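You operate a simulated robot arm through the tools that you are given. There is no shell and no other tool. Be economical: measure what you need, move in short steps, check, and stop when the job is done.

You are at the controls of a simulated two-armed robot. One attempt, no reset.

Task
On the clear end of the cabinet top, fold the pink towel in half.

It is judged by the outcome, as a careful person would: the job done as asked, and still so three seconds after it is handed in. It fails if anything else is knocked over, pushed out of place, dropped, spilled or broken. Flat cloth is picked up by pressing the open fingertips on it (5 to 10 N) and closing them slowly along it; thin cloth reads only 2 to 8 mm in the jaws.

Robot
Two 7-joint arms with two-finger parallel grippers on one trunk, on a base that drives. Base frame: it is fixed to the floor where the robot stands at the start and does not move with it; the origin is under the middle of the robot, x ahead of it, y to its left, z up. Readings come in mm, degrees, newtons and seconds.
The left shoulder is at the start at [70, 163, 1195], the right one opposite. Places, roughly: clear end of the cabinet top [600, -200, 900]. Payload 3.43 kg a hand.
The TCP of each hand is the grasp point between the finger pads, 34 mm short of the fingertips. In the tool frame z runs along the fingers and y along their closing line. The gripper opens to 128 mm. The fingers are 24 mm wide and 12 mm thick; the gripper's body (48 by 130 mm) begins 96 mm behind the TCP.
Orientation is that of the tool frame in the base frame, as a unit quaternion [w, x, y, z]. With the fingers straight down and closing along the base's y, the tool's x points along the base's -x, its y along +y and its z along -z.

Tools
- The arms move only by the tool play_rows. It takes "left_motion", "right_motion" or both (then of equal length, played together; a hand with none holds still); each is a list of rows, each a list of 3 entries, a list of its own where there are three numbers: the shift along the tool's x, y, z in mm, then the turn, a rotation vector about the tool's x, y, z in degrees, then the finger opening in mm, from 0 to 128. In form: [[[tx, ty, tz], [ax, ay, az], claw], ...]. A call has 1 to 8 rows; each row is the pose to reach, as a shift and turn from the pose commanded when the call began, along the tool's axes at that moment. Rows are played at 5 a second. More than 50 mm and 8.6 degrees between two rows, or a gripper value outside its range, and nothing of the call is played. A pose out of reach is approached as far as the arm can. The call stops where the force on the tool passes 40 N (or 10 N more than at its start, if that is more) or the arm is blocked; 0.2 s more then pass. The fingers move at their own pace (about 153 mm/s each) and stop on an object; they squeeze with about 33 N. The grip force told is the motor's: it shows also when the fingers shut on nothing. Time passes only in rows, and 0.2 s behind the last, so rows that repeat a pose let the fingers close. The reply holds the time, the measured pose of the TCP, the force on the tool along the base axes, the opening and the grip force, in the units named above and with some noise, with the torque about the TCP (base axes, N m) and any sound that the robot's microphone picked up, and new pictures: "views" is both (left out), scene, wrist or none (wrist: the cameras of the hands that moved).
- Cameras (640 x 400 px; columns grow to the right, rows downward): "scene" is now at [127.5, -14.4, 1402.4]; the picture's right is [-0.18, -0.98, 0.00], its down [-0.74, 0.13, -0.66] and it looks along [0.65, -0.12, -0.75] (base axes); focal length 252 px, centre (320, 200). "left" rides on the left gripper at [76, 11, -160] in its tool frame; the picture's right is [-0.15, 0.99, 0.00], its down [-0.88, -0.13, -0.46] and it looks along [-0.45, -0.07, 0.89] (tool axes); focal length 234 px, centre (320, 200). "right" rides on the right gripper at [76, -11, -160] in its tool frame; the picture's right is [0.15, 0.99, 0.00], its down [-0.88, 0.13, -0.46] and it looks along [-0.45, 0.07, 0.89] (tool axes); focal length 234 px, centre (320, 200). There is no depth. A picture from a camera that has moved, and an enlarged one, comes with that camera's place and axes in the base frame and with its lens.
- lift_body(by): slides the trunk up (or, below 0, down) by that many mm; the arms and the scene camera ride with it, the base frame stays. It gives what a move gives, with no picture.
- steer(legs): drives the robot by 1 to 6 legs, each [ahead, left, turn to the left] in mm, mm and degrees, along the robot's own axes; the way and the turn of a leg run together, so that a leg with both is an arc; at most 1500 mm and 180 degrees a leg. The arms and the cameras ride along, it lands a little off, and it stops where it bumps. It gives what a move gives, and a new picture of the scene camera.
- head_to(pan, tilt): turns the head with the scene camera to pan (to the left, within 86 degrees either way) and tilt (down, from -29 to 69), counted from straight ahead of the robot. It gives what a move gives, and a new picture of the scene camera.
- zoom(camera, box): a new picture of the part [left, top, right, bottom] of that camera's present view, enlarged. No time passes.
- job_done(): hands the job in; it is judged then, once.

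Go step by step. Nothing tells you exact positions but the pictures and the camera data: compare them with the known pose of the tool, close in by small moves and look again before you grip or let go. The budget is 120 turns and 260 pictures, counting those below and the enlarged ones. Unless the task says otherwise, let go and move clear before handing in, and close with one line.

The tools are called after "Call:" as name(argument=value, ...) on one line, values as JSON. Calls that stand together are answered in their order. play_rows: Moves the arms, as the interface text tells. Its arguments: {"type":"object","properties":{"left_motion":{"type":"array"},"right_motion":{"type":"array"},"views":{"type":"string","enum":["both","scene","wrist","none"]}},"required":[]} The other tools are called the same way: lift_body (by) slides the trunk up or down; steer (legs) drives the base; head_to (pan, tilt) turns the head that bears the scene camera; zoom (camera, box) takes an enlarged picture of a part of a camera's view; job_done () hands the job in.

At the start:

```text
time: 0.0
left_tcp_pos: [540.2, 131.6, 1096.6]
left_ee_rot: [0.0, -0.001, 1.0, 0.0]
left_wrist_force: [0.3, -0.2, -0.3]
left_torque: [0.03, 0.0, -0.02]
left_gripper_width: 128.1
left_grasp_force: 0.1
right_tcp_pos: [437.3, -284.5, 1082.4]
right_ee_rot: [0.001, 0.0, 1.0, 0.0]
right_wrist_force: [-0.5, 0.6, -0.3]
right_torque: [0.01, 0.01, 0.04]
right_gripper_width: 128.1
right_grasp_force: 0.1
trunk travel left (down, up): [-675.0, 265.0]
robot x, y, heading: [-1.2, -0.1, 0.1]
head pan, tilt: [-10.2, 48.6]
```

scene: 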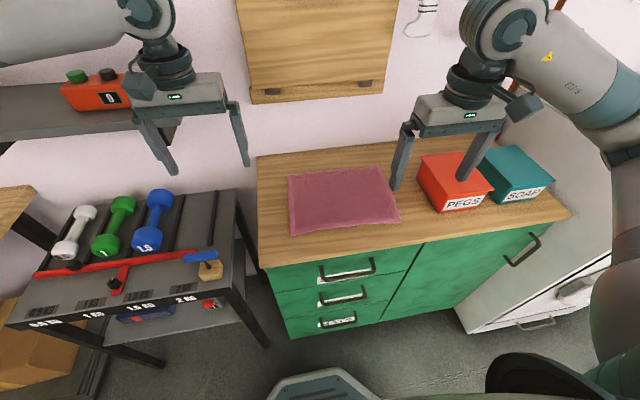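
right: 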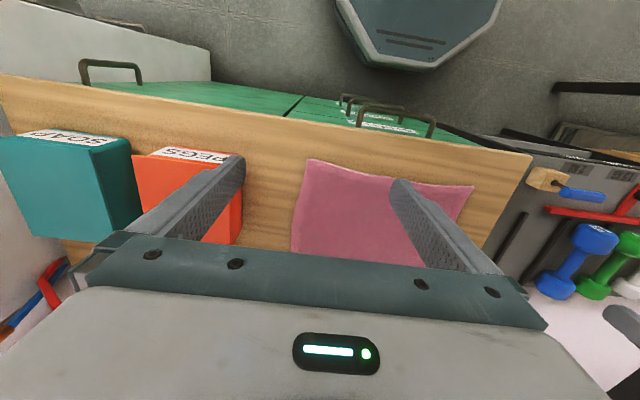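
left: 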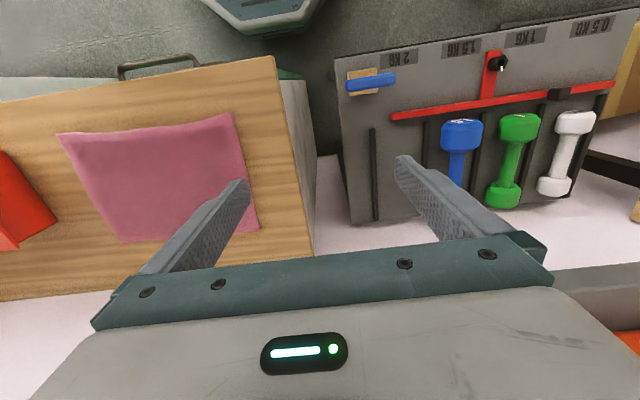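

I see the pink towel flat on the cabinet, about x 520–765 and y −350 to −5. I plan to fold the near edge over to the far edge with both hands, so first I'll bring both hands above the near corners.

Call:
play_rows(left_motion=[[[0, -27, 32], [0, 0, 0], 40], [[0, -54, 64], [0, 0, 0], 40], [[1, -80, 96], [0, 0, 0], 40], [[1, -107, 128], [0, 0, 0], 40], [[2, -134, 160], [0, 0, 0], 40], [[2, -161, 192], [0, 0, 0], 40], [[2, -161, 192], [0, 0, 0], 40]], right_motion=[[[-15, -3, 30], [0, 0, 0], 40], [[-31, -6, 60], [0, 0, 0], 40], [[-46, -9, 90], [0, 0, 0], 40], [[-62, -12, 120], [0, 0, 0], 40], [[-77, -15, 150], [0, 0, 0], 40], [[-93, -18, 178], [0, 0, 0], 40], [[-93, -18, 178], [0, 0, 0], 40]])

```text
time: 1.6
left_tcp_pos: [538.2, -29.0, 905.4]
left_ee_rot: [0.001, -0.001, 1.0, 0.0]
left_wrist_force: [0.5, -0.3, -0.8]
left_torque: [-0.02, 0.0, -0.03]
left_gripper_width: 40.0
left_grasp_force: 0.0
right_tcp_pos: [529.8, -301.2, 904.7]
right_ee_rot: [0.0, -0.001, 1.0, 0.0]
right_wrist_force: [-0.2, 0.2, 0.6]
right_torque: [-0.02, 0.0, 0.03]
right_gripper_width: 39.9
right_grasp_force: 0.1
trunk travel left (down, up): [-675.0, 265.0]
robot x, y, heading: [3.1, 1.1, -0.1]
head pan, tilt: [-10.2, 48.6]
camera scene: at [126.7, -13.5, 1402.5], right [-0.18, -0.98, 0.0], down [-0.74, 0.13, -0.66], along [0.65, -0.12, -0.75], focal length 252 px, centre (320, 200)
camera right: at [454.3, -312.7, 1065.8], right [-0.15, 0.99, 0.0], down [0.88, 0.13, 0.46], along [0.45, 0.07, -0.89], focal length 234 px, centre (320, 200)
camera left: at [462.0, -17.4, 1064.2], right [0.14, 0.99, 0.0], down [0.88, -0.13, 0.46], along [0.45, -0.07, -0.89], focal length 234 px, centre (320, 200)
```

scene: 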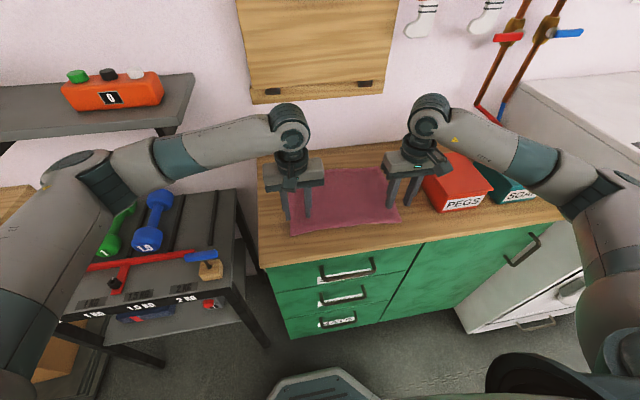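
right: 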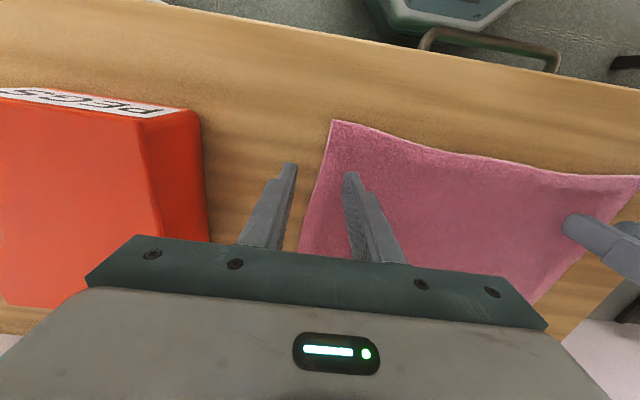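
left: 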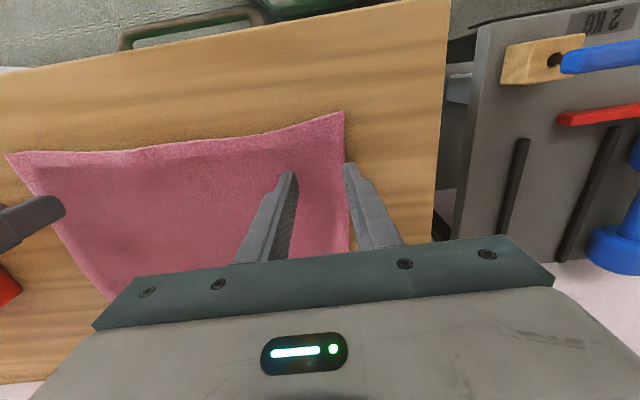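

The wrist views put the near corners at about (490, −2) and (484, −299), with the surface nearer z ≈ 855 than 810. I'll line the hands up just inside those corners, staying at this height.

Call:
play_rows(left_motion=[[[14, -2, 0], [0, 0, 0], 32], [[28, -4, 0], [0, 0, 0], 32], [[28, -4, 0], [0, 0, 0], 32]], right_motion=[[[14, 17, 0], [0, 0, 0], 32], [[27, 34, 0], [0, 0, 0], 32], [[27, 34, 0], [0, 0, 0], 32]], views="wrist")

```text
time: 2.4
left_tcp_pos: [510.8, -33.6, 904.6]
left_ee_rot: [-0.001, -0.001, 1.0, 0.0]
left_wrist_force: [1.0, -0.2, 0.5]
left_torque: [0.01, -0.01, -0.06]
left_gripper_width: 31.7
left_grasp_force: 0.1
right_tcp_pos: [504.0, -267.9, 904.4]
right_ee_rot: [0.001, 0.0, 1.0, 0.0]
right_wrist_force: [0.3, 0.1, -0.6]
right_torque: [-0.02, 0.0, 0.0]
right_gripper_width: 32.0
right_grasp_force: 0.1
trunk travel left (down, up): [-675.0, 265.0]
robot x, y, heading: [1.1, -3.1, 0.0]
head pan, tilt: [-10.2, 48.6]
camera right: at [428.6, -279.9, 1065.2], right [-0.15, 0.99, 0.0], down [0.88, 0.13, 0.46], along [0.45, 0.07, -0.89], focal length 234 px, centre (320, 200)
camera left: at [434.4, -22.3, 1064.0], right [0.14, 0.99, 0.0], down [0.88, -0.13, 0.46], along [0.45, -0.07, -0.89], focal length 234 px, centre (320, 200)
```

right: 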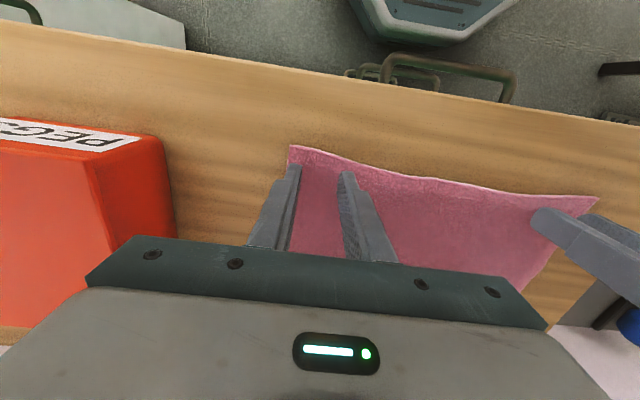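
left: 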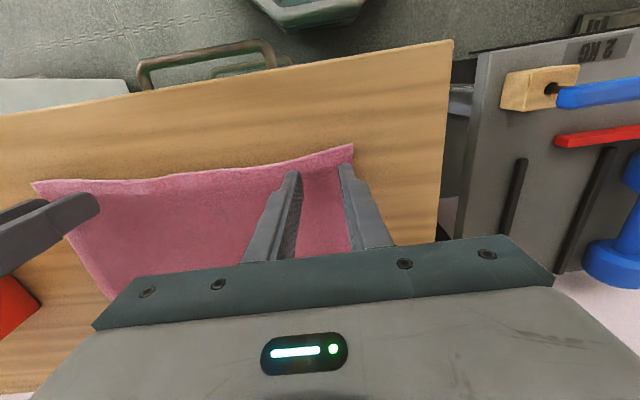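

Triangulating between the two views puts the cloth at z ≈ 862, with the fingertips now at about 870. I'll descend in small steps and watch the force.

Call:
play_rows(left_motion=[[[0, -2, 3], [0, 0, 0], 32], [[0, -3, 6], [0, 0, 0], 32], [[0, -3, 6], [0, 0, 0], 32]], right_motion=[[[0, 3, 3], [0, 0, 0], 32], [[0, 5, 6], [0, 0, 0], 32], [[0, 5, 6], [0, 0, 0], 32]], views="none")

Call:
play_rows(left_motion=[[[0, 0, 2], [0, 0, 0], 32], [[0, 0, 4], [0, 0, 0], 32], [[0, 0, 4], [0, 0, 0], 32]], right_motion=[[[0, 0, 2], [0, 0, 0], 32], [[0, 0, 4], [0, 0, 0], 32], [[0, 0, 4], [0, 0, 0], 32]], views="wrist")

```text
time: 3.2
left_tcp_pos: [511.3, -35.7, 898.5]
left_ee_rot: [0.0, -0.001, 1.0, 0.0]
left_wrist_force: [0.8, 0.4, 1.1]
left_torque: [0.03, 0.0, 0.02]
left_gripper_width: 32.2
left_grasp_force: 0.0
right_tcp_pos: [503.2, -262.5, 898.9]
right_ee_rot: [0.0, 0.0, 1.0, 0.0]
right_wrist_force: [-0.2, -0.7, 1.4]
right_torque: [0.02, -0.03, -0.01]
right_gripper_width: 32.0
right_grasp_force: 0.1
trunk travel left (down, up): [-675.0, 265.0]
robot x, y, heading: [-1.2, 2.7, 0.1]
head pan, tilt: [-10.2, 48.6]
```

```text
time: 4.0
left_tcp_pos: [512.0, -35.9, 896.3]
left_ee_rot: [0.001, -0.001, 1.0, -0.001]
left_wrist_force: [4.1, 0.1, 16.6]
left_torque: [0.05, -0.13, 0.02]
left_gripper_width: 32.0
left_grasp_force: 0.0
right_tcp_pos: [501.7, -261.7, 896.3]
right_ee_rot: [0.003, -0.001, 1.0, 0.0]
right_wrist_force: [4.5, -1.5, 17.2]
right_torque: [-0.16, -0.09, 0.03]
right_gripper_width: 31.7
right_grasp_force: 0.0
trunk travel left (down, up): [-675.0, 265.0]
robot x, y, heading: [-4.4, 1.6, 0.2]
head pan, tilt: [-10.2, 48.6]
camera right: at [427.4, -274.1, 1056.9], right [-0.15, 0.99, 0.0], down [0.88, 0.13, 0.46], along [0.45, 0.07, -0.89], focal length 234 px, centre (320, 200)
camera left: at [433.1, -24.5, 1055.8], right [0.14, 0.99, 0.0], down [0.88, -0.13, 0.46], along [0.45, -0.07, -0.89], focal length 234 px, centre (320, 200)
```

right: 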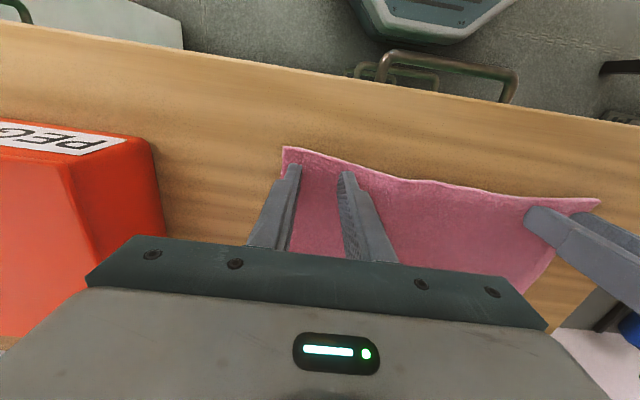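
left: 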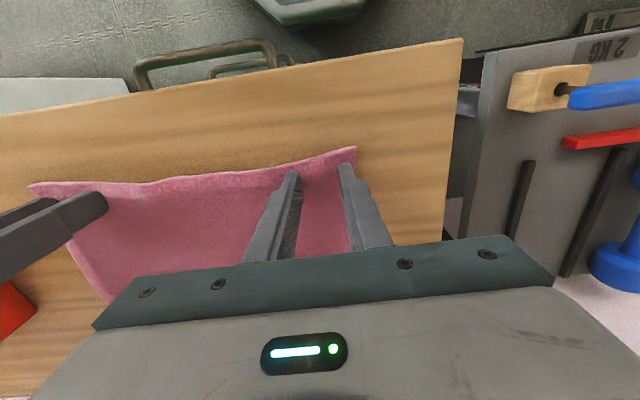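

Both tips are pressing at about 17 N, so the surface is found at tip height z ≈ 862. I'll ease off slightly and close slowly along the cloth.

Call:
play_rows(left_motion=[[[0, 0, -1.5], [0, 0, 0], 32], [[0, 0, -1.5], [0, 0, 0], 26], [[0, 0, -1.5], [0, 0, 0], 21], [[0, 0, -1.5], [0, 0, 0], 16], [[0, 0, -1.5], [0, 0, 0], 11], [[0, 0, -1.5], [0, 0, 0], 6], [[0, 0, -1.5], [0, 0, 0], 0], [[0, 0, -1.5], [0, 0, 0], 0]], right_motion=[[[0, 0, -1.5], [0, 0, 0], 32], [[0, 0, -1.5], [0, 0, 0], 26], [[0, 0, -1.5], [0, 0, 0], 21], [[0, 0, -1.5], [0, 0, 0], 16], [[0, 0, -1.5], [0, 0, 0], 11], [[0, 0, -1.5], [0, 0, 0], 6], [[0, 0, -1.5], [0, 0, 0], 0], [[0, 0, -1.5], [0, 0, 0], 0]], views="wrist")

```text
time: 5.8
left_tcp_pos: [509.3, -36.5, 897.7]
left_ee_rot: [0.0, 0.0, 1.0, 0.0]
left_wrist_force: [-0.5, -14.5, 8.6]
left_torque: [-0.45, 0.06, 0.01]
left_gripper_width: 3.9
left_grasp_force: 33.1
right_tcp_pos: [502.4, -262.8, 897.5]
right_ee_rot: [0.001, -0.001, 1.0, 0.002]
right_wrist_force: [-1.0, 14.4, 9.5]
right_torque: [0.47, 0.0, 0.02]
right_gripper_width: 3.7
right_grasp_force: 33.5
trunk travel left (down, up): [-675.0, 265.0]
robot x, y, heading: [-0.7, 0.5, -0.2]
head pan, tilt: [-10.2, 48.6]
camera right: at [427.0, -273.7, 1057.3], right [-0.15, 0.99, 0.0], down [0.88, 0.13, 0.46], along [0.45, 0.07, -0.89], focal length 234 px, centre (320, 200)
camera left: at [432.5, -25.1, 1056.2], right [0.15, 0.99, 0.0], down [0.88, -0.13, 0.46], along [0.45, -0.07, -0.89], focal length 234 px, centre (320, 200)
```

right: 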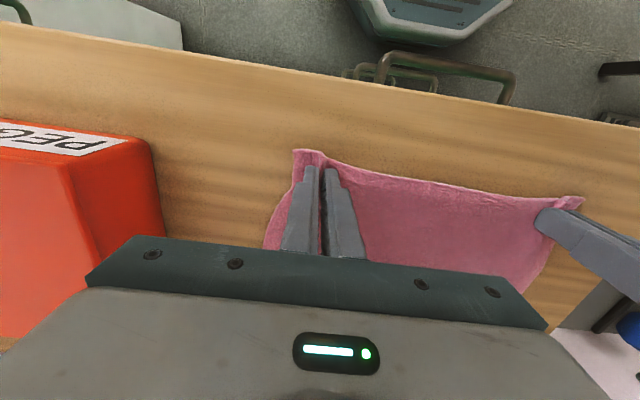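
left: 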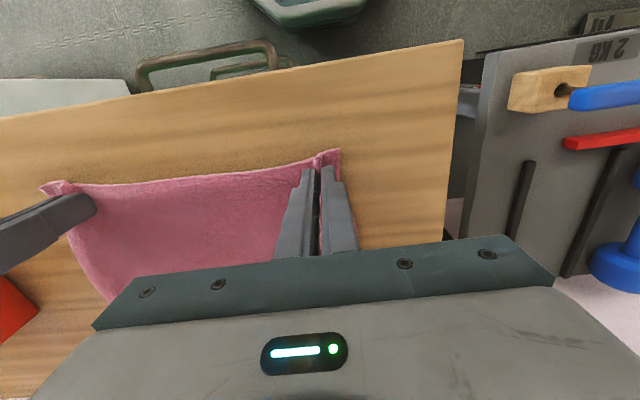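

Both near corners are pinched, reading 3.9 and 3.7 mm. I'll lift them on an arc about the fold line x ≈ 600, tilting the fingers a little as I go.

Call:
play_rows(left_motion=[[[-2, 0, -15], [0, 0, 0], 0], [[-8, -1, -34], [0, 5, 0], 0], [[-17, -3, -50], [0, 10, 0], 0], [[-28, -4, -64], [0, 15, 0], 0], [[-42, -5, -76], [0, 20, 0], 0], [[-56, -6, -84], [0, 25, 0], 0], [[-74, -8, -88], [0, 30, 0], 0], [[-91, -9, -90], [0, 30, 0], 0]], right_motion=[[[-2, 0, -15], [0, 0, 0], 0], [[-8, -2, -34], [0, 5, 0], 0], [[-17, -4, -50], [0, 10, 0], 0], [[-28, -6, -64], [0, 15, 0], 0], [[-42, -8, -76], [0, 20, 0], 0], [[-56, -10, -84], [0, 25, 0], 0], [[-72, -12, -87], [0, 30, 0], 0], [[-88, -14, -88], [0, 30, 0], 0]])

```text
time: 7.6
left_tcp_pos: [602.3, -47.2, 987.4]
left_ee_rot: [-0.259, 0.0, 0.966, -0.001]
left_wrist_force: [-0.5, -22.8, -0.6]
left_torque: [-0.67, 0.02, 0.45]
left_gripper_width: 3.8
left_grasp_force: 32.8
right_tcp_pos: [590.6, -275.7, 984.2]
right_ee_rot: [-0.26, -0.001, 0.966, 0.001]
right_wrist_force: [2.1, 23.9, 0.2]
right_torque: [0.73, -0.02, -0.34]
right_gripper_width: 3.9
right_grasp_force: 33.1
trunk travel left (down, up): [-675.0, 265.0]
robot x, y, heading: [0.5, 1.5, -0.1]
head pan, tilt: [-10.2, 48.6]
camera scene: at [127.7, -14.7, 1402.3], right [-0.18, -0.98, 0.0], down [-0.74, 0.13, -0.66], along [0.65, -0.12, -0.75], focal length 252 px, centre (320, 200)
camera right: at [606.7, -288.6, 1160.9], right [-0.13, 0.99, 0.08], down [0.99, 0.13, -0.05], along [-0.06, 0.07, -1.0], focal length 234 px, centre (320, 200)
camera left: at [615.6, -34.5, 1162.8], right [0.13, 0.99, -0.08], down [0.99, -0.13, -0.05], along [-0.06, -0.07, -1.0], focal length 234 px, centre (320, 200)
```

scene: 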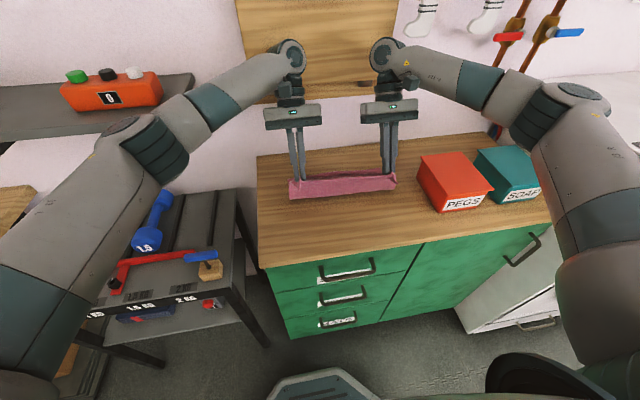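
right: 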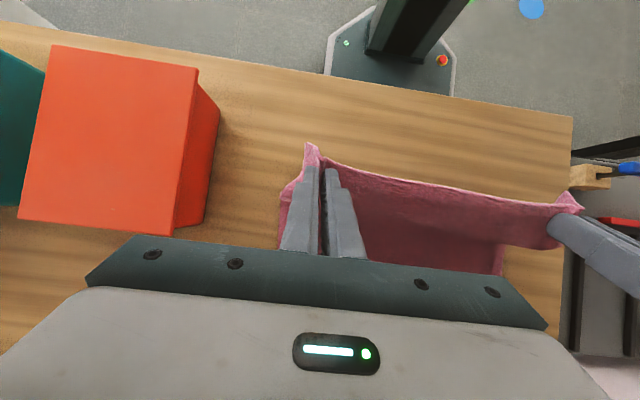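
left: 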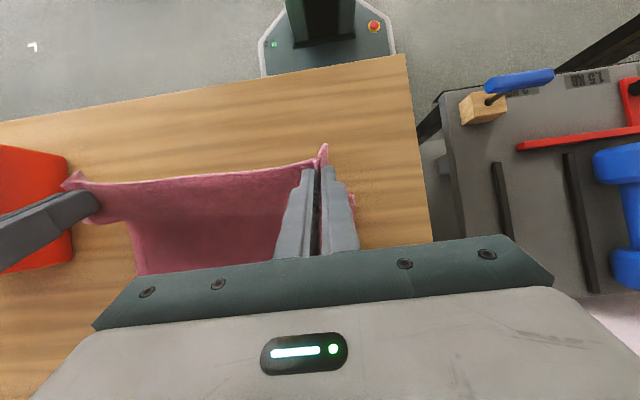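

The near half hangs cleanly between the hands. I'll carry it forward and down to the far edge, reducing the tilt to keep the wrists off the wall and easing the side tension.

Call:
play_rows(left_motion=[[[-18.3, -2, -8.3], [0, 0, 0], 0], [[-38.6, -4, -13.1], [0, -4, 0], 0], [[-58.4, -6, -12.9], [0, -8, 0], 0], [[-78.4, -8, -8.3], [0, -12, 0], 0], [[-96.7, -10, -0.4], [0, -16, 0], 0], [[-110.7, -12, 7.7], [0, -20, 0], 0], [[-119.8, -13, 17.5], [0, -20, 0], 0], [[-119.8, -13, 17.5], [0, -20, 0], 0]], right_motion=[[[-18.3, -1, -8.3], [0, 0, 0], 0], [[-38.6, -2, -13.1], [0, -4, 0], 0], [[-58.4, -3, -12.9], [0, -8, 0], 0], [[-78.4, -4, -8.3], [0, -12, 0], 0], [[-96.7, -5, -0.4], [0, -16, 0], 0], [[-110.7, -6, 7.7], [0, -20, 0], 0], [[-119.8, -7, 17.5], [0, -20, 0], 0], [[-119.8, -7, 17.5], [0, -20, 0], 0]])

```text
time: 9.4
left_tcp_pos: [696.6, -57.3, 910.8]
left_ee_rot: [-0.088, -0.001, 0.996, 0.0]
left_wrist_force: [-0.4, -14.4, -0.3]
left_torque: [-0.5, 0.04, 0.12]
left_gripper_width: 3.8
left_grasp_force: 32.7
right_tcp_pos: [685.6, -282.7, 910.1]
right_ee_rot: [-0.087, 0.0, 0.996, 0.0]
right_wrist_force: [0.2, 13.6, 2.1]
right_torque: [0.47, -0.03, -0.05]
right_gripper_width: 3.7
right_grasp_force: 33.0
trunk travel left (down, up): [-675.0, 265.0]
robot x, y, heading: [-1.6, 0.2, 0.1]
head pan, tilt: [-10.2, 48.6]
camera scene: at [127.0, -14.2, 1402.5], right [-0.18, -0.98, 0.0], down [-0.74, 0.13, -0.66], along [0.65, -0.12, -0.75], focal length 252 px, centre (320, 200)
camera right: at [639.8, -294.9, 1080.6], right [-0.14, 0.99, 0.03], down [0.95, 0.13, 0.3], along [0.29, 0.07, -0.95], focal length 234 px, centre (320, 200)
camera left: at [648.3, -46.0, 1081.5], right [0.14, 0.99, -0.03], down [0.95, -0.13, 0.3], along [0.29, -0.07, -0.95], focal length 234 px, centre (320, 200)
```

scene: 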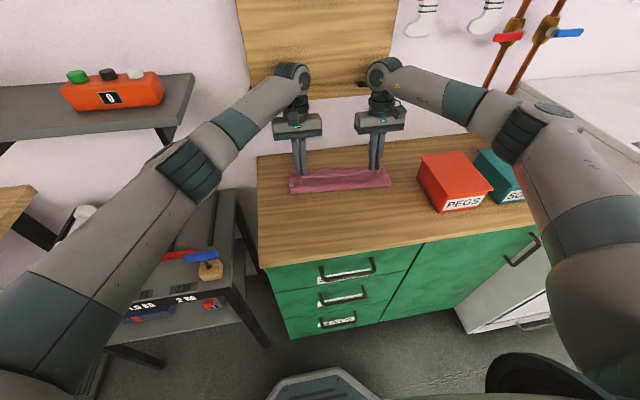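
right: 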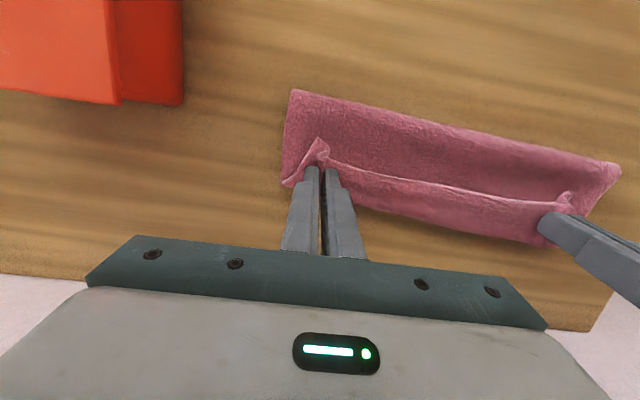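
left: 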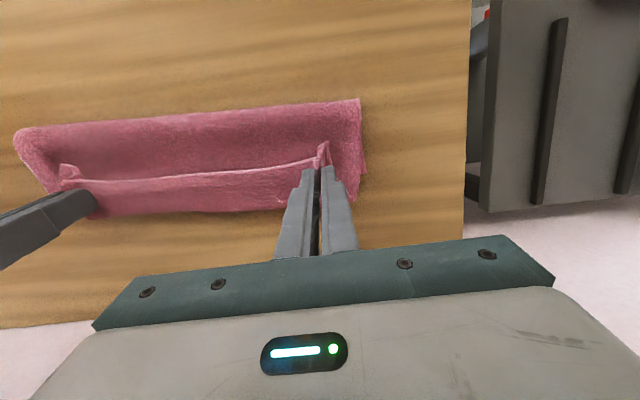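

The fold line sits slightly too far forward, at about x 615–628, and the hem curls back under the fingers. I'll ease the hands back and down so the slack rolls the fold line toward x ≈ 600.

Call:
play_rows(left_motion=[[[7, -1, 4], [0, 0, 0], 0], [[14, -2, 8], [0, 0, 0], 0], [[20, -2, 11], [0, 0, 0], 0], [[20, -2, 11], [0, 0, 0], 0]], right_motion=[[[8, 0, 4], [0, 0, 0], 0], [[16, 1, 8], [0, 0, 0], 0], [[24, 2, 12], [0, 0, 0], 0], [[24, 2, 12], [0, 0, 0], 0]])

```text
time: 10.4
left_tcp_pos: [674.0, -59.0, 904.4]
left_ee_rot: [-0.087, -0.001, 0.996, 0.0]
left_wrist_force: [0.9, -8.2, 3.3]
left_torque: [-0.29, 0.01, 0.06]
left_gripper_width: 4.0
left_grasp_force: 32.9
right_tcp_pos: [660.4, -281.1, 904.1]
right_ee_rot: [-0.086, 0.0, 0.996, 0.0]
right_wrist_force: [2.8, 7.5, 11.2]
right_torque: [0.24, -0.08, -0.01]
right_gripper_width: 3.7
right_grasp_force: 33.1
trunk travel left (down, up): [-675.0, 265.0]
robot x, y, heading: [4.3, 2.9, 0.2]
head pan, tilt: [-10.2, 48.6]
camera scene: at [126.6, -14.0, 1402.7], right [-0.18, -0.98, 0.0], down [-0.74, 0.13, -0.66], along [0.65, -0.12, -0.75], focal length 252 px, centre (320, 200)
camera right: at [613.8, -293.1, 1074.3], right [-0.14, 0.99, 0.03], down [0.95, 0.13, 0.3], along [0.29, 0.07, -0.95], focal length 234 px, centre (320, 200)
camera left: at [626.8, -47.8, 1074.7], right [0.14, 0.99, -0.03], down [0.95, -0.13, 0.3], along [0.29, -0.07, -0.95], focal length 234 px, centre (320, 200)
```

scene: 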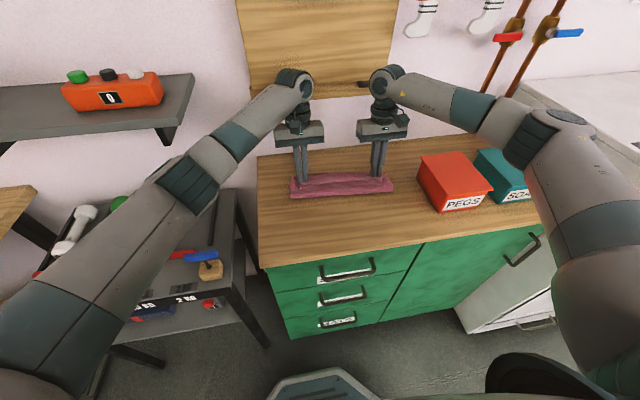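
right: 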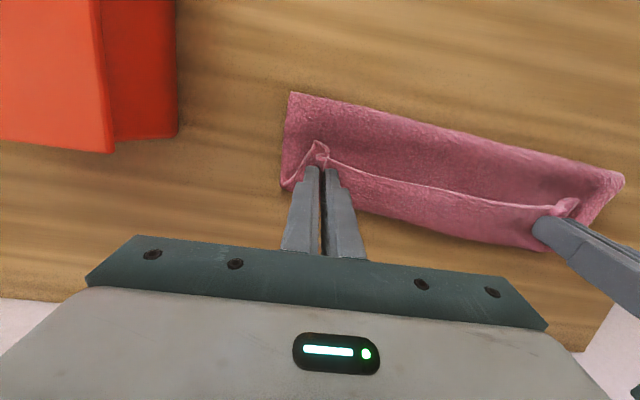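
left: 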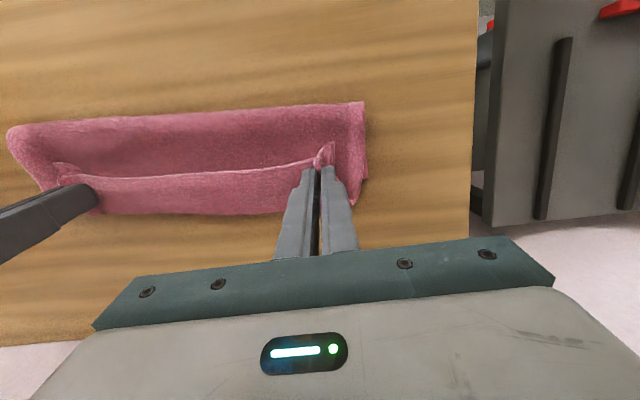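

The fold line is now about x 609 on the left and 589 on the right, close to the middle. I'll open slowly and lift straight up to see how the hem settles.

Call:
play_rows(left_motion=[[[0, 0, 0], [0, 0, 0], 10], [[0, 0, 0], [0, 0, 0], 20], [[0, 0, 0], [0, 0, 0], 30], [[2, 0, -15], [0, 0, 0], 34], [[5, 0, -40], [0, 0, 0], 34], [[8, 0, -80], [0, 0, 0], 34], [[8, 0, -80], [0, 0, 0], 34]], right_motion=[[[0, 0, 0], [0, 0, 0], 10], [[0, 0, 0], [0, 0, 0], 20], [[0, 0, 0], [0, 0, 0], 30], [[2, 0, -15], [0, 0, 0], 34], [[5, 0, -40], [0, 0, 0], 34], [[8, 0, -80], [0, 0, 0], 34], [[8, 0, -80], [0, 0, 0], 34]])

```text
time: 12.0
left_tcp_pos: [680.8, -60.4, 983.9]
left_ee_rot: [-0.087, -0.001, 0.996, 0.0]
left_wrist_force: [0.2, -0.3, -0.8]
left_torque: [-0.01, -0.01, -0.02]
left_gripper_width: 34.2
left_grasp_force: 0.0
right_tcp_pos: [666.6, -281.8, 981.0]
right_ee_rot: [-0.088, 0.0, 0.996, 0.0]
right_wrist_force: [0.7, 0.0, -0.7]
right_torque: [0.0, 0.05, 0.01]
right_gripper_width: 34.3
right_grasp_force: 0.0
trunk travel left (down, up): [-675.0, 265.0]
robot x, y, heading: [2.2, -1.2, 0.1]
head pan, tilt: [-10.2, 48.6]
camera scene: at [128.4, -14.9, 1402.2], right [-0.18, -0.98, 0.0], down [-0.74, 0.13, -0.66], along [0.65, -0.12, -0.75], focal length 252 px, centre (320, 200)
camera right: at [620.8, -293.3, 1152.0], right [-0.14, 0.99, 0.03], down [0.95, 0.13, 0.29], along [0.29, 0.07, -0.96], focal length 234 px, centre (320, 200)
camera left: at [634.8, -49.4, 1153.7], right [0.14, 0.99, -0.03], down [0.95, -0.13, 0.3], along [0.29, -0.07, -0.96], focal length 234 px, centre (320, 200)
```

scene: 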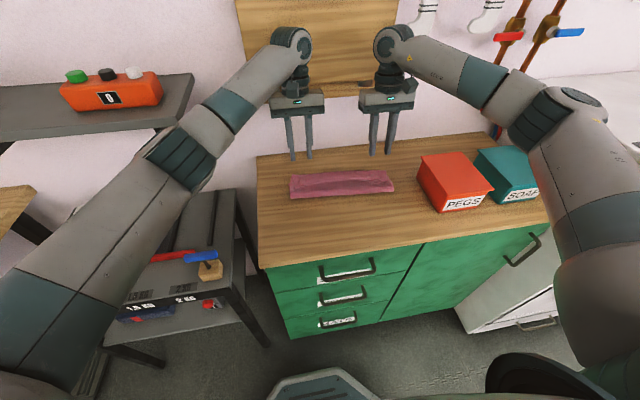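
right: 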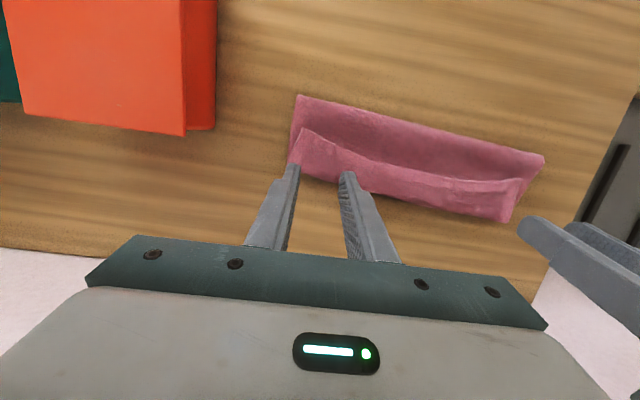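
left: 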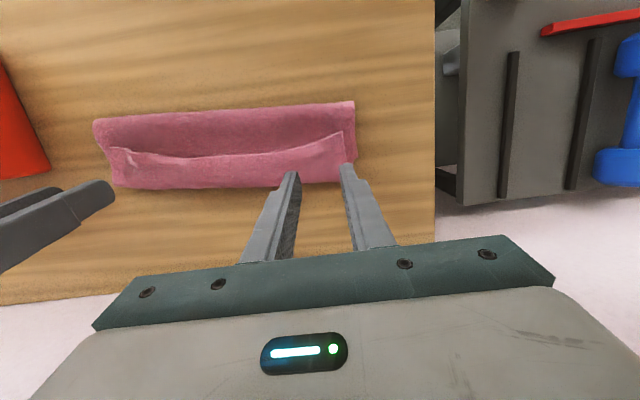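

The towel is released and the hem has curled back over the top. I'll look closer at the layers before deciding how to flatten it.

Call:
zoom(camera="left", box=[80, 80, 400, 280])

Call:
zoom(camera="right", box=[260, 70, 580, 270])

Call:
zoom(camera="scene", box=[260, 140, 420, 240])

```text
2.00 times, centred on (240, 180) of left
camera zoom: at [634.8, -49.4, 1153.7], right [0.14, 0.99, -0.03], down [0.95, -0.13, 0.3], along [0.29, -0.07, -0.96], focal length 468 px, centre (480, 240)
```

zoom: 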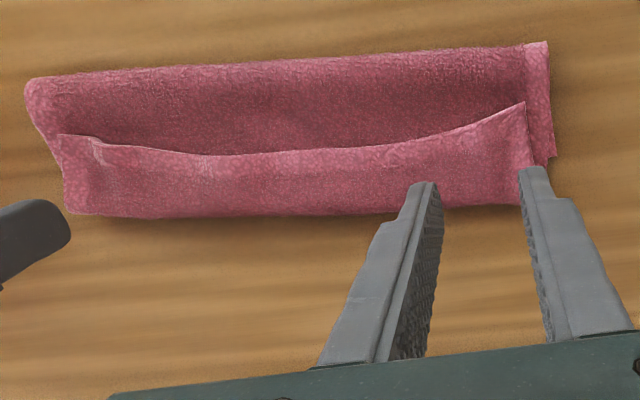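

```text
2.00 times, centred on (420, 170) of right
camera zoom: at [620.8, -293.3, 1152.0], right [-0.14, 0.99, 0.03], down [0.95, 0.13, 0.29], along [0.29, 0.07, -0.96], focal length 468 px, centre (120, 260)
```

zoom: 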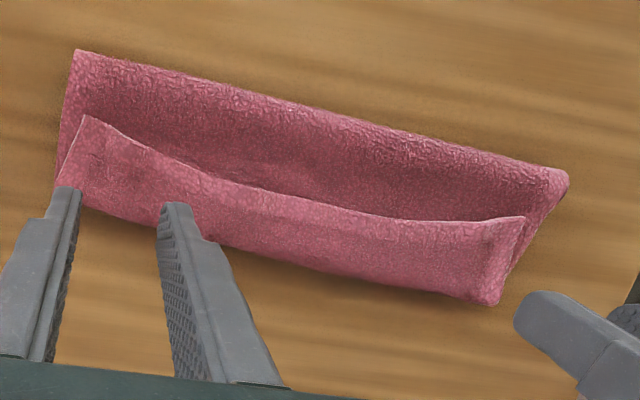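

```text
4.00 times, centred on (340, 190) of scene
camera zoom: at [128.4, -14.9, 1402.2], right [-0.18, -0.98, 0.0], down [-0.74, 0.13, -0.66], along [0.65, -0.12, -0.75], focal length 1008 px, centre (240, 240)
```

zoom: 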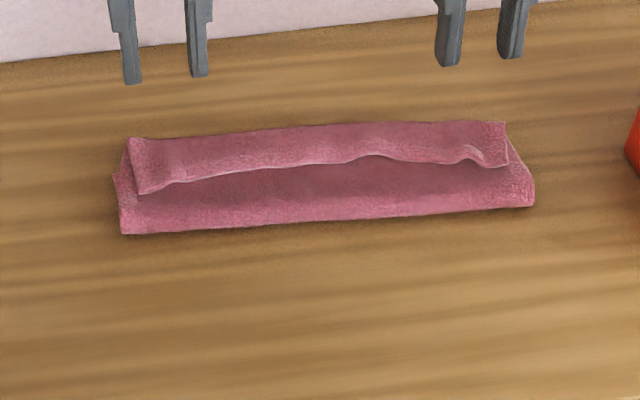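

The hem has flipped back about 45 mm along its full length. I'll tilt both hands so the fingers point forward and use four spread fingertips as spatulas, slid under the hem and swept forward. First I'll stage above and behind the towel.

Call:
play_rows(left_motion=[[[15, -4, 3], [0, -8, 0], 50], [[32, -7, 6], [0, -16, 0], 70], [[49, -11, 9], [0, -24, 0], 90], [[66, -14, 12], [0, -32, 0], 90], [[84, -18, 15], [0, -40, 0], 90], [[102, -22, 18], [0, -48, 0], 90], [[119, -25, 21], [0, -55, 0], 90], [[119, -25, 21], [0, -55, 0], 90]], right_motion=[[[15, 4, 3], [0, -8, 0], 50], [[32, 9, 6], [0, -16, 0], 70], [[49, 13, 8], [0, -24, 0], 90], [[66, 18, 10], [0, -32, 0], 90], [[84, 22, 13], [0, -40, 0], 90], [[102, 27, 15], [0, -48, 0], 90], [[121, 32, 17], [0, -55, 0], 90], [[121, 32, 17], [0, -55, 0], 90]])

```text
time: 13.8
left_tcp_pos: [560.7, -86.4, 984.3]
left_ee_rot: [0.383, 0.0, 0.924, -0.001]
left_wrist_force: [-0.7, -0.1, -0.1]
left_torque: [-0.04, -0.03, 0.01]
left_gripper_width: 89.7
left_grasp_force: 0.0
right_tcp_pos: [546.4, -249.7, 985.4]
right_ee_rot: [0.382, 0.0, 0.924, 0.001]
right_wrist_force: [0.9, 1.1, 0.6]
right_torque: [0.03, 0.02, 0.02]
right_gripper_width: 90.0
right_grasp_force: 0.0
trunk travel left (down, up): [-675.0, 265.0]
robot x, y, heading: [-2.1, 2.7, 0.3]
head pan, tilt: [-10.2, 48.6]
camera scene: at [128.3, -14.1, 1402.3], right [-0.18, -0.98, 0.0], down [-0.74, 0.13, -0.66], along [0.65, -0.12, -0.75], focal length 252 px, centre (320, 200)
camera right: at [380.9, -261.5, 1045.6], right [-0.1, 0.99, -0.1], down [0.3, 0.13, 0.94], along [0.95, 0.07, -0.31], focal length 234 px, centre (320, 200)
camera left: at [393.5, -74.3, 1042.4], right [0.1, 0.99, 0.1], down [0.3, -0.13, 0.95], along [0.95, -0.07, -0.31], focal length 234 px, centre (320, 200)
```

scene: 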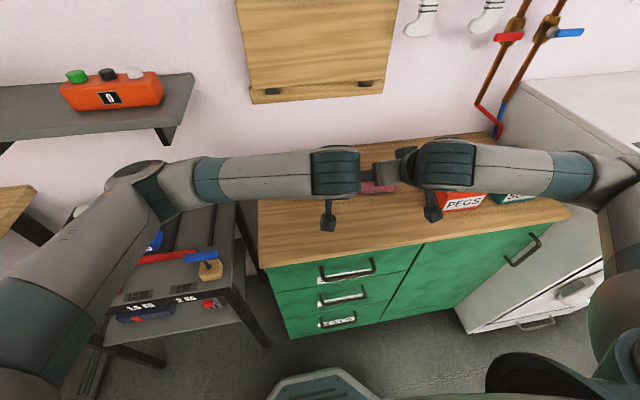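
right: 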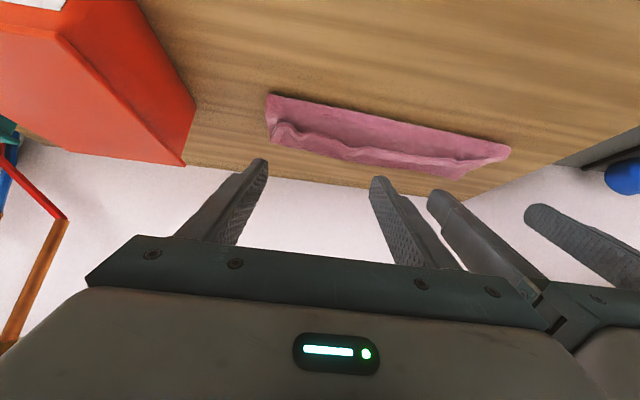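
left: 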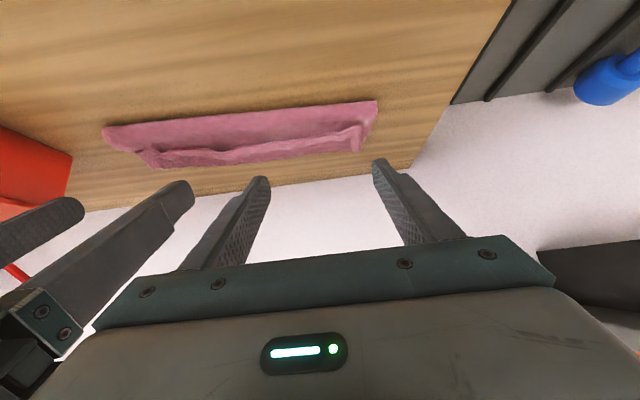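

The forward-pointing tips would push the hem down rather than lift it, so vertical fingers will sweep better. I'll bring them upright, just above the pocket between the fold and the hem.

Call:
play_rows(left_motion=[[[-1, 0, 12], [0, 8, 0], 90], [[-2, 0, 25], [0, 16, 0], 90], [[-3, 0, 38], [0, 24, 0], 90], [[-4, 0, 51], [0, 32, 0], 90], [[-5, 0, 64], [0, 40, 0], 90], [[-6, 0, 77], [0, 45, 0], 90], [[-6, 0, 77], [0, 45, 0], 90]], right_motion=[[[-1, 0, 13], [0, 8, 0], 90], [[-2, 0, 26], [0, 16, 0], 90], [[-4, 0, 40], [0, 24, 0], 90], [[-5, 0, 53], [0, 32, 0], 90], [[-6, 0, 66], [0, 40, 0], 90], [[-8, 0, 80], [0, 45, 0], 90], [[-8, 0, 80], [0, 45, 0], 90]])

```text
time: 15.4
left_tcp_pos: [617.5, -84.7, 933.9]
left_ee_rot: [0.001, -0.001, 1.0, 0.0]
left_wrist_force: [-0.9, -0.2, 0.9]
left_torque: [-0.03, 0.02, -0.01]
left_gripper_width: 90.1
left_grasp_force: 0.0
right_tcp_pos: [606.1, -249.8, 935.6]
right_ee_rot: [-0.001, 0.001, 1.0, 0.0]
right_wrist_force: [0.0, -0.6, 0.4]
right_torque: [0.01, 0.0, -0.03]
right_gripper_width: 90.1
right_grasp_force: 0.1
trunk travel left (down, up): [-675.0, 265.0]
robot x, y, heading: [-0.9, -3.5, 0.1]
head pan, tilt: [-10.2, 48.6]
camera scene: at [126.6, -14.5, 1402.5], right [-0.18, -0.98, 0.0], down [-0.74, 0.13, -0.66], along [0.65, -0.12, -0.75], focal length 252 px, centre (320, 200)
camera right: at [531.0, -262.0, 1096.1], right [-0.15, 0.99, 0.0], down [0.88, 0.13, 0.46], along [0.45, 0.07, -0.89], focal length 234 px, centre (320, 200)
camera left: at [542.1, -73.7, 1092.7], right [0.15, 0.99, 0.0], down [0.88, -0.13, 0.46], along [0.45, -0.07, -0.89], focal length 234 px, centre (320, 200)
```

scene: 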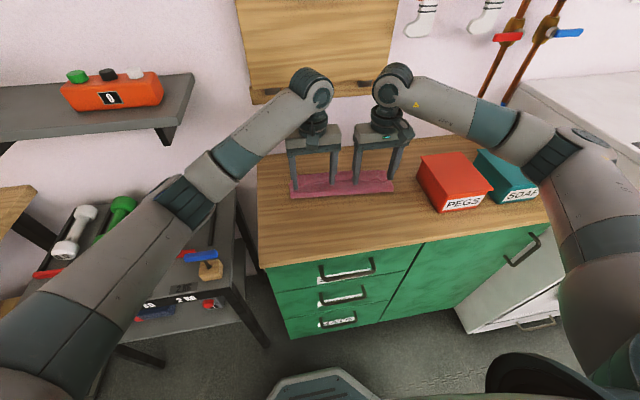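
right: 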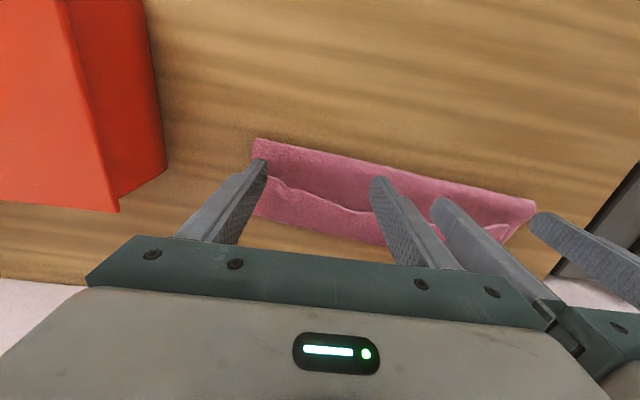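
left: 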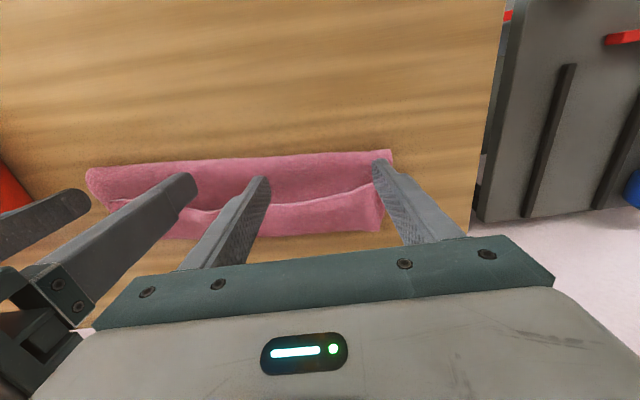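

The fingers are over the pocket. I'll lower them until they just touch the top layer.

Call:
play_rows(left_motion=[[[-6, 0, 10], [0, 0, 0], 90], [[-6, 0, 20], [0, 0, 0], 90], [[-6, 0, 28], [0, 0, 0], 90], [[-6, 0, 32], [0, 0, 0], 90], [[-6, 0, 32], [0, 0, 0], 90]], right_motion=[[[0, 0, 10], [0, 0, 0], 90], [[-1, 0, 20], [0, 0, 0], 90], [[-1, 0, 28], [0, 0, 0], 90], [[-1, 0, 33], [0, 0, 0], 90], [[-1, 0, 33], [0, 0, 0], 90]], views="wrist")

```text
time: 16.6
left_tcp_pos: [625.7, -83.7, 902.2]
left_ee_rot: [0.002, -0.002, 1.0, -0.001]
left_wrist_force: [-0.1, 0.5, 5.3]
left_torque: [0.17, 0.06, 0.02]
left_gripper_width: 89.8
left_grasp_force: 0.1
right_tcp_pos: [606.8, -249.9, 902.1]
right_ee_rot: [0.0, 0.0, 1.0, 0.001]
right_wrist_force: [0.2, -0.2, 2.9]
right_torque: [0.01, -0.03, -0.01]
right_gripper_width: 90.1
right_grasp_force: 0.1
trunk travel left (down, up): [-675.0, 265.0]
robot x, y, heading: [0.3, 0.2, -0.2]
head pan, tilt: [-10.2, 48.6]
camera right: at [532.5, -261.3, 1063.0], right [-0.15, 0.99, 0.0], down [0.88, 0.13, 0.46], along [0.45, 0.07, -0.89], focal length 234 px, centre (320, 200)
camera left: at [548.7, -73.5, 1061.3], right [0.14, 0.99, 0.0], down [0.88, -0.13, 0.46], along [0.45, -0.07, -0.89], focal length 234 px, centre (320, 200)
```

right: 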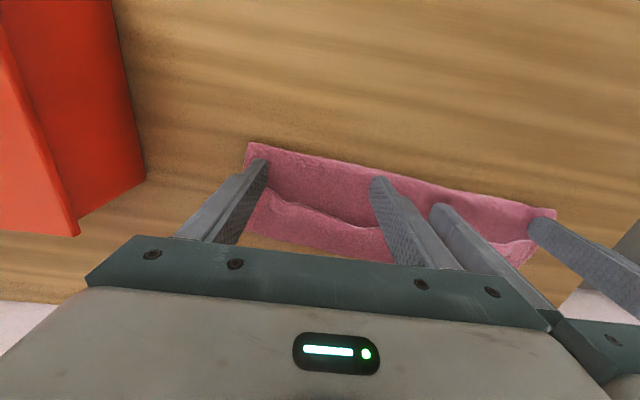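
left: 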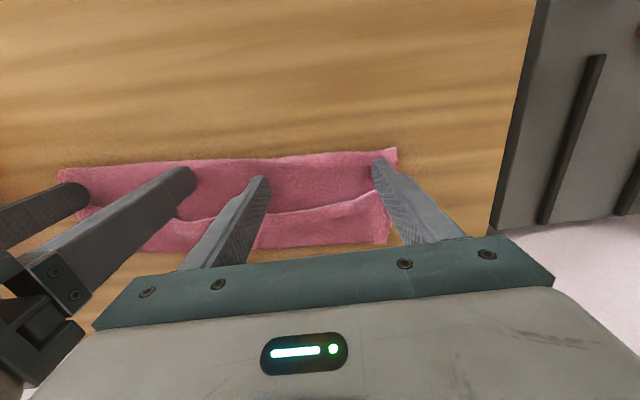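

The fingertips are in the pocket with light contact. I'll sweep forward with the tips barely off the top layer and check halfway.

Call:
play_rows(left_motion=[[[-6, 0, -1], [0, 0, 0], 90], [[-14, 0, -1], [0, 0, 0], 90], [[-22, 0, -1], [0, 0, 0], 90], [[-30, 0, -1], [0, 0, 0], 90], [[-38, 0, -1], [0, 0, 0], 90], [[-38, 0, -1], [0, 0, 0], 90]], right_motion=[[[-6, 0, -1], [0, 0, 0], 90], [[-14, 0, -1], [0, 0, 0], 90], [[-22, 0, -1], [0, 0, 0], 90], [[-30, 0, -1], [0, 0, 0], 90], [[-40, 0, -1], [0, 0, 0], 90], [[-40, 0, -1], [0, 0, 0], 90]])

```text
time: 18.0
left_tcp_pos: [662.7, -84.8, 903.0]
left_ee_rot: [-0.001, -0.002, 1.0, 0.0]
left_wrist_force: [0.0, -0.6, 1.6]
left_torque: [0.03, 0.0, 0.02]
left_gripper_width: 89.9
left_grasp_force: 0.0
right_tcp_pos: [647.5, -249.2, 903.9]
right_ee_rot: [0.001, 0.0, 1.0, 0.0]
right_wrist_force: [-0.1, 0.3, 1.0]
right_torque: [-0.01, 0.01, -0.03]
right_gripper_width: 89.9
right_grasp_force: 0.1
trunk travel left (down, up): [-675.0, 265.0]
robot x, y, heading: [-0.2, -1.5, -0.1]
head pan, tilt: [-10.2, 48.6]
camera scene: at [126.9, -14.5, 1402.5], right [-0.18, -0.98, 0.0], down [-0.74, 0.13, -0.66], along [0.65, -0.12, -0.75], focal length 252 px, centre (320, 200)
camera right: at [572.5, -261.6, 1063.6], right [-0.15, 0.99, 0.0], down [0.88, 0.13, 0.46], along [0.45, 0.07, -0.89], focal length 234 px, centre (320, 200)
camera left: at [585.9, -73.8, 1062.0], right [0.15, 0.99, 0.0], down [0.88, -0.13, 0.46], along [0.45, -0.07, -0.89], focal length 234 px, centre (320, 200)
```

scene: 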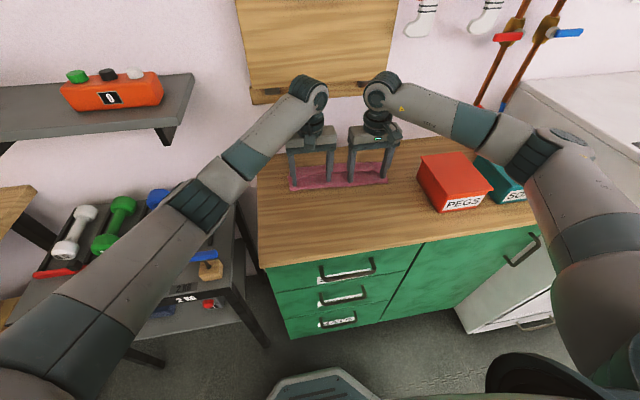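
right: 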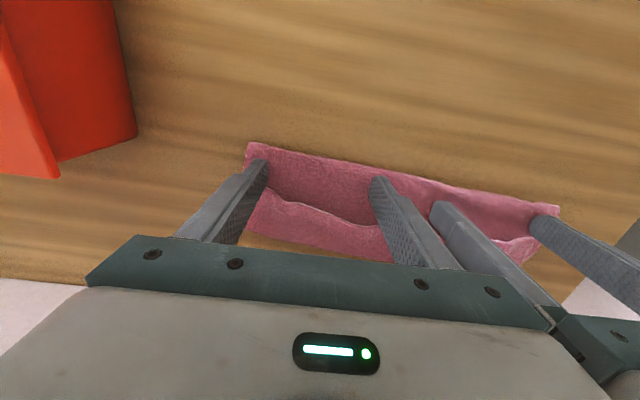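
left: 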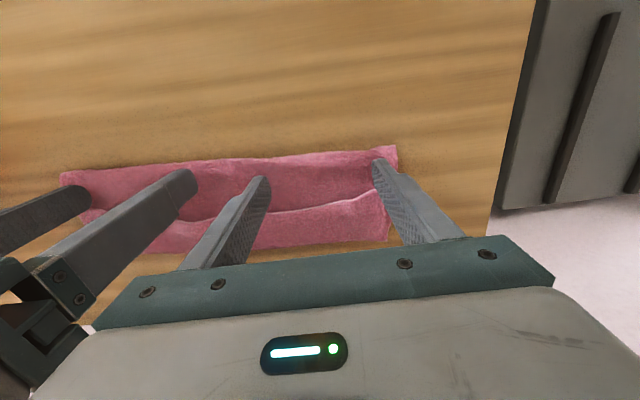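

The whole towel slid forward about 40 mm with the fingers, and the lower half is actually too short: about 63 mm against 113 mm for a true half. I'll unfold it and refold from the far edge toward the robot, where the hands can tilt freely. First I'll lift clear and look.

Call:
play_rows(left_motion=[[[0, 0, -20], [0, 0, 0], 90], [[0, 10, -40], [0, 0, 0], 60], [[0, 20, -50], [0, 0, 0], 32], [[0, 25, -50], [0, 0, 0], 32], [[0, 25, -50], [0, 0, 0], 32]], right_motion=[[[0, 0, -20], [0, 0, 0], 90], [[0, -12, -40], [0, 0, 0], 60], [[0, -24, -50], [0, 0, 0], 32], [[0, -33, -50], [0, 0, 0], 32], [[0, -33, -50], [0, 0, 0], 32]])

```text
time: 19.2
left_tcp_pos: [662.9, -58.5, 952.6]
left_ee_rot: [0.0, -0.001, 1.0, 0.0]
left_wrist_force: [1.6, -0.1, -0.3]
left_torque: [0.03, -0.03, -0.02]
left_gripper_width: 32.0
left_grasp_force: 0.0
right_tcp_pos: [647.5, -282.9, 953.9]
right_ee_rot: [0.0, 0.0, 1.0, 0.0]
right_wrist_force: [0.9, 0.0, 0.0]
right_torque: [0.01, 0.0, 0.0]
right_gripper_width: 32.3
right_grasp_force: 0.0
trunk travel left (down, up): [-675.0, 265.0]
robot x, y, heading: [-0.4, -1.5, 0.2]
head pan, tilt: [-10.2, 48.6]
camera scene: at [127.7, -14.3, 1402.4], right [-0.18, -0.98, 0.0], down [-0.74, 0.13, -0.66], along [0.65, -0.12, -0.75], focal length 252 px, centre (320, 200)
camera right: at [573.1, -294.5, 1113.4], right [-0.15, 0.99, 0.0], down [0.88, 0.13, 0.46], along [0.45, 0.07, -0.89], focal length 234 px, centre (320, 200)
camera left: at [586.4, -48.6, 1111.7], right [0.15, 0.99, 0.0], down [0.88, -0.13, 0.46], along [0.45, -0.07, -0.89], focal length 234 px, centre (320, 200)
```

scene: 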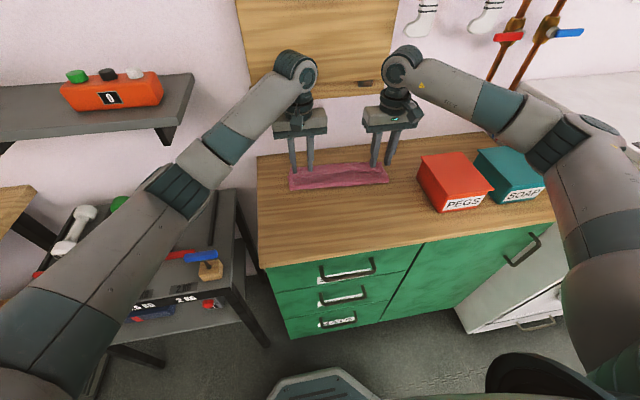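
right: 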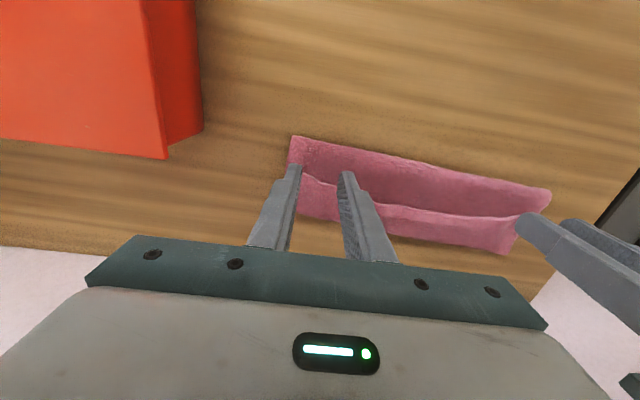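
left: 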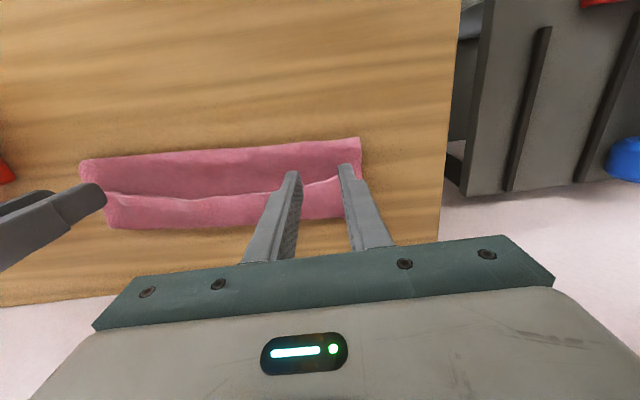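

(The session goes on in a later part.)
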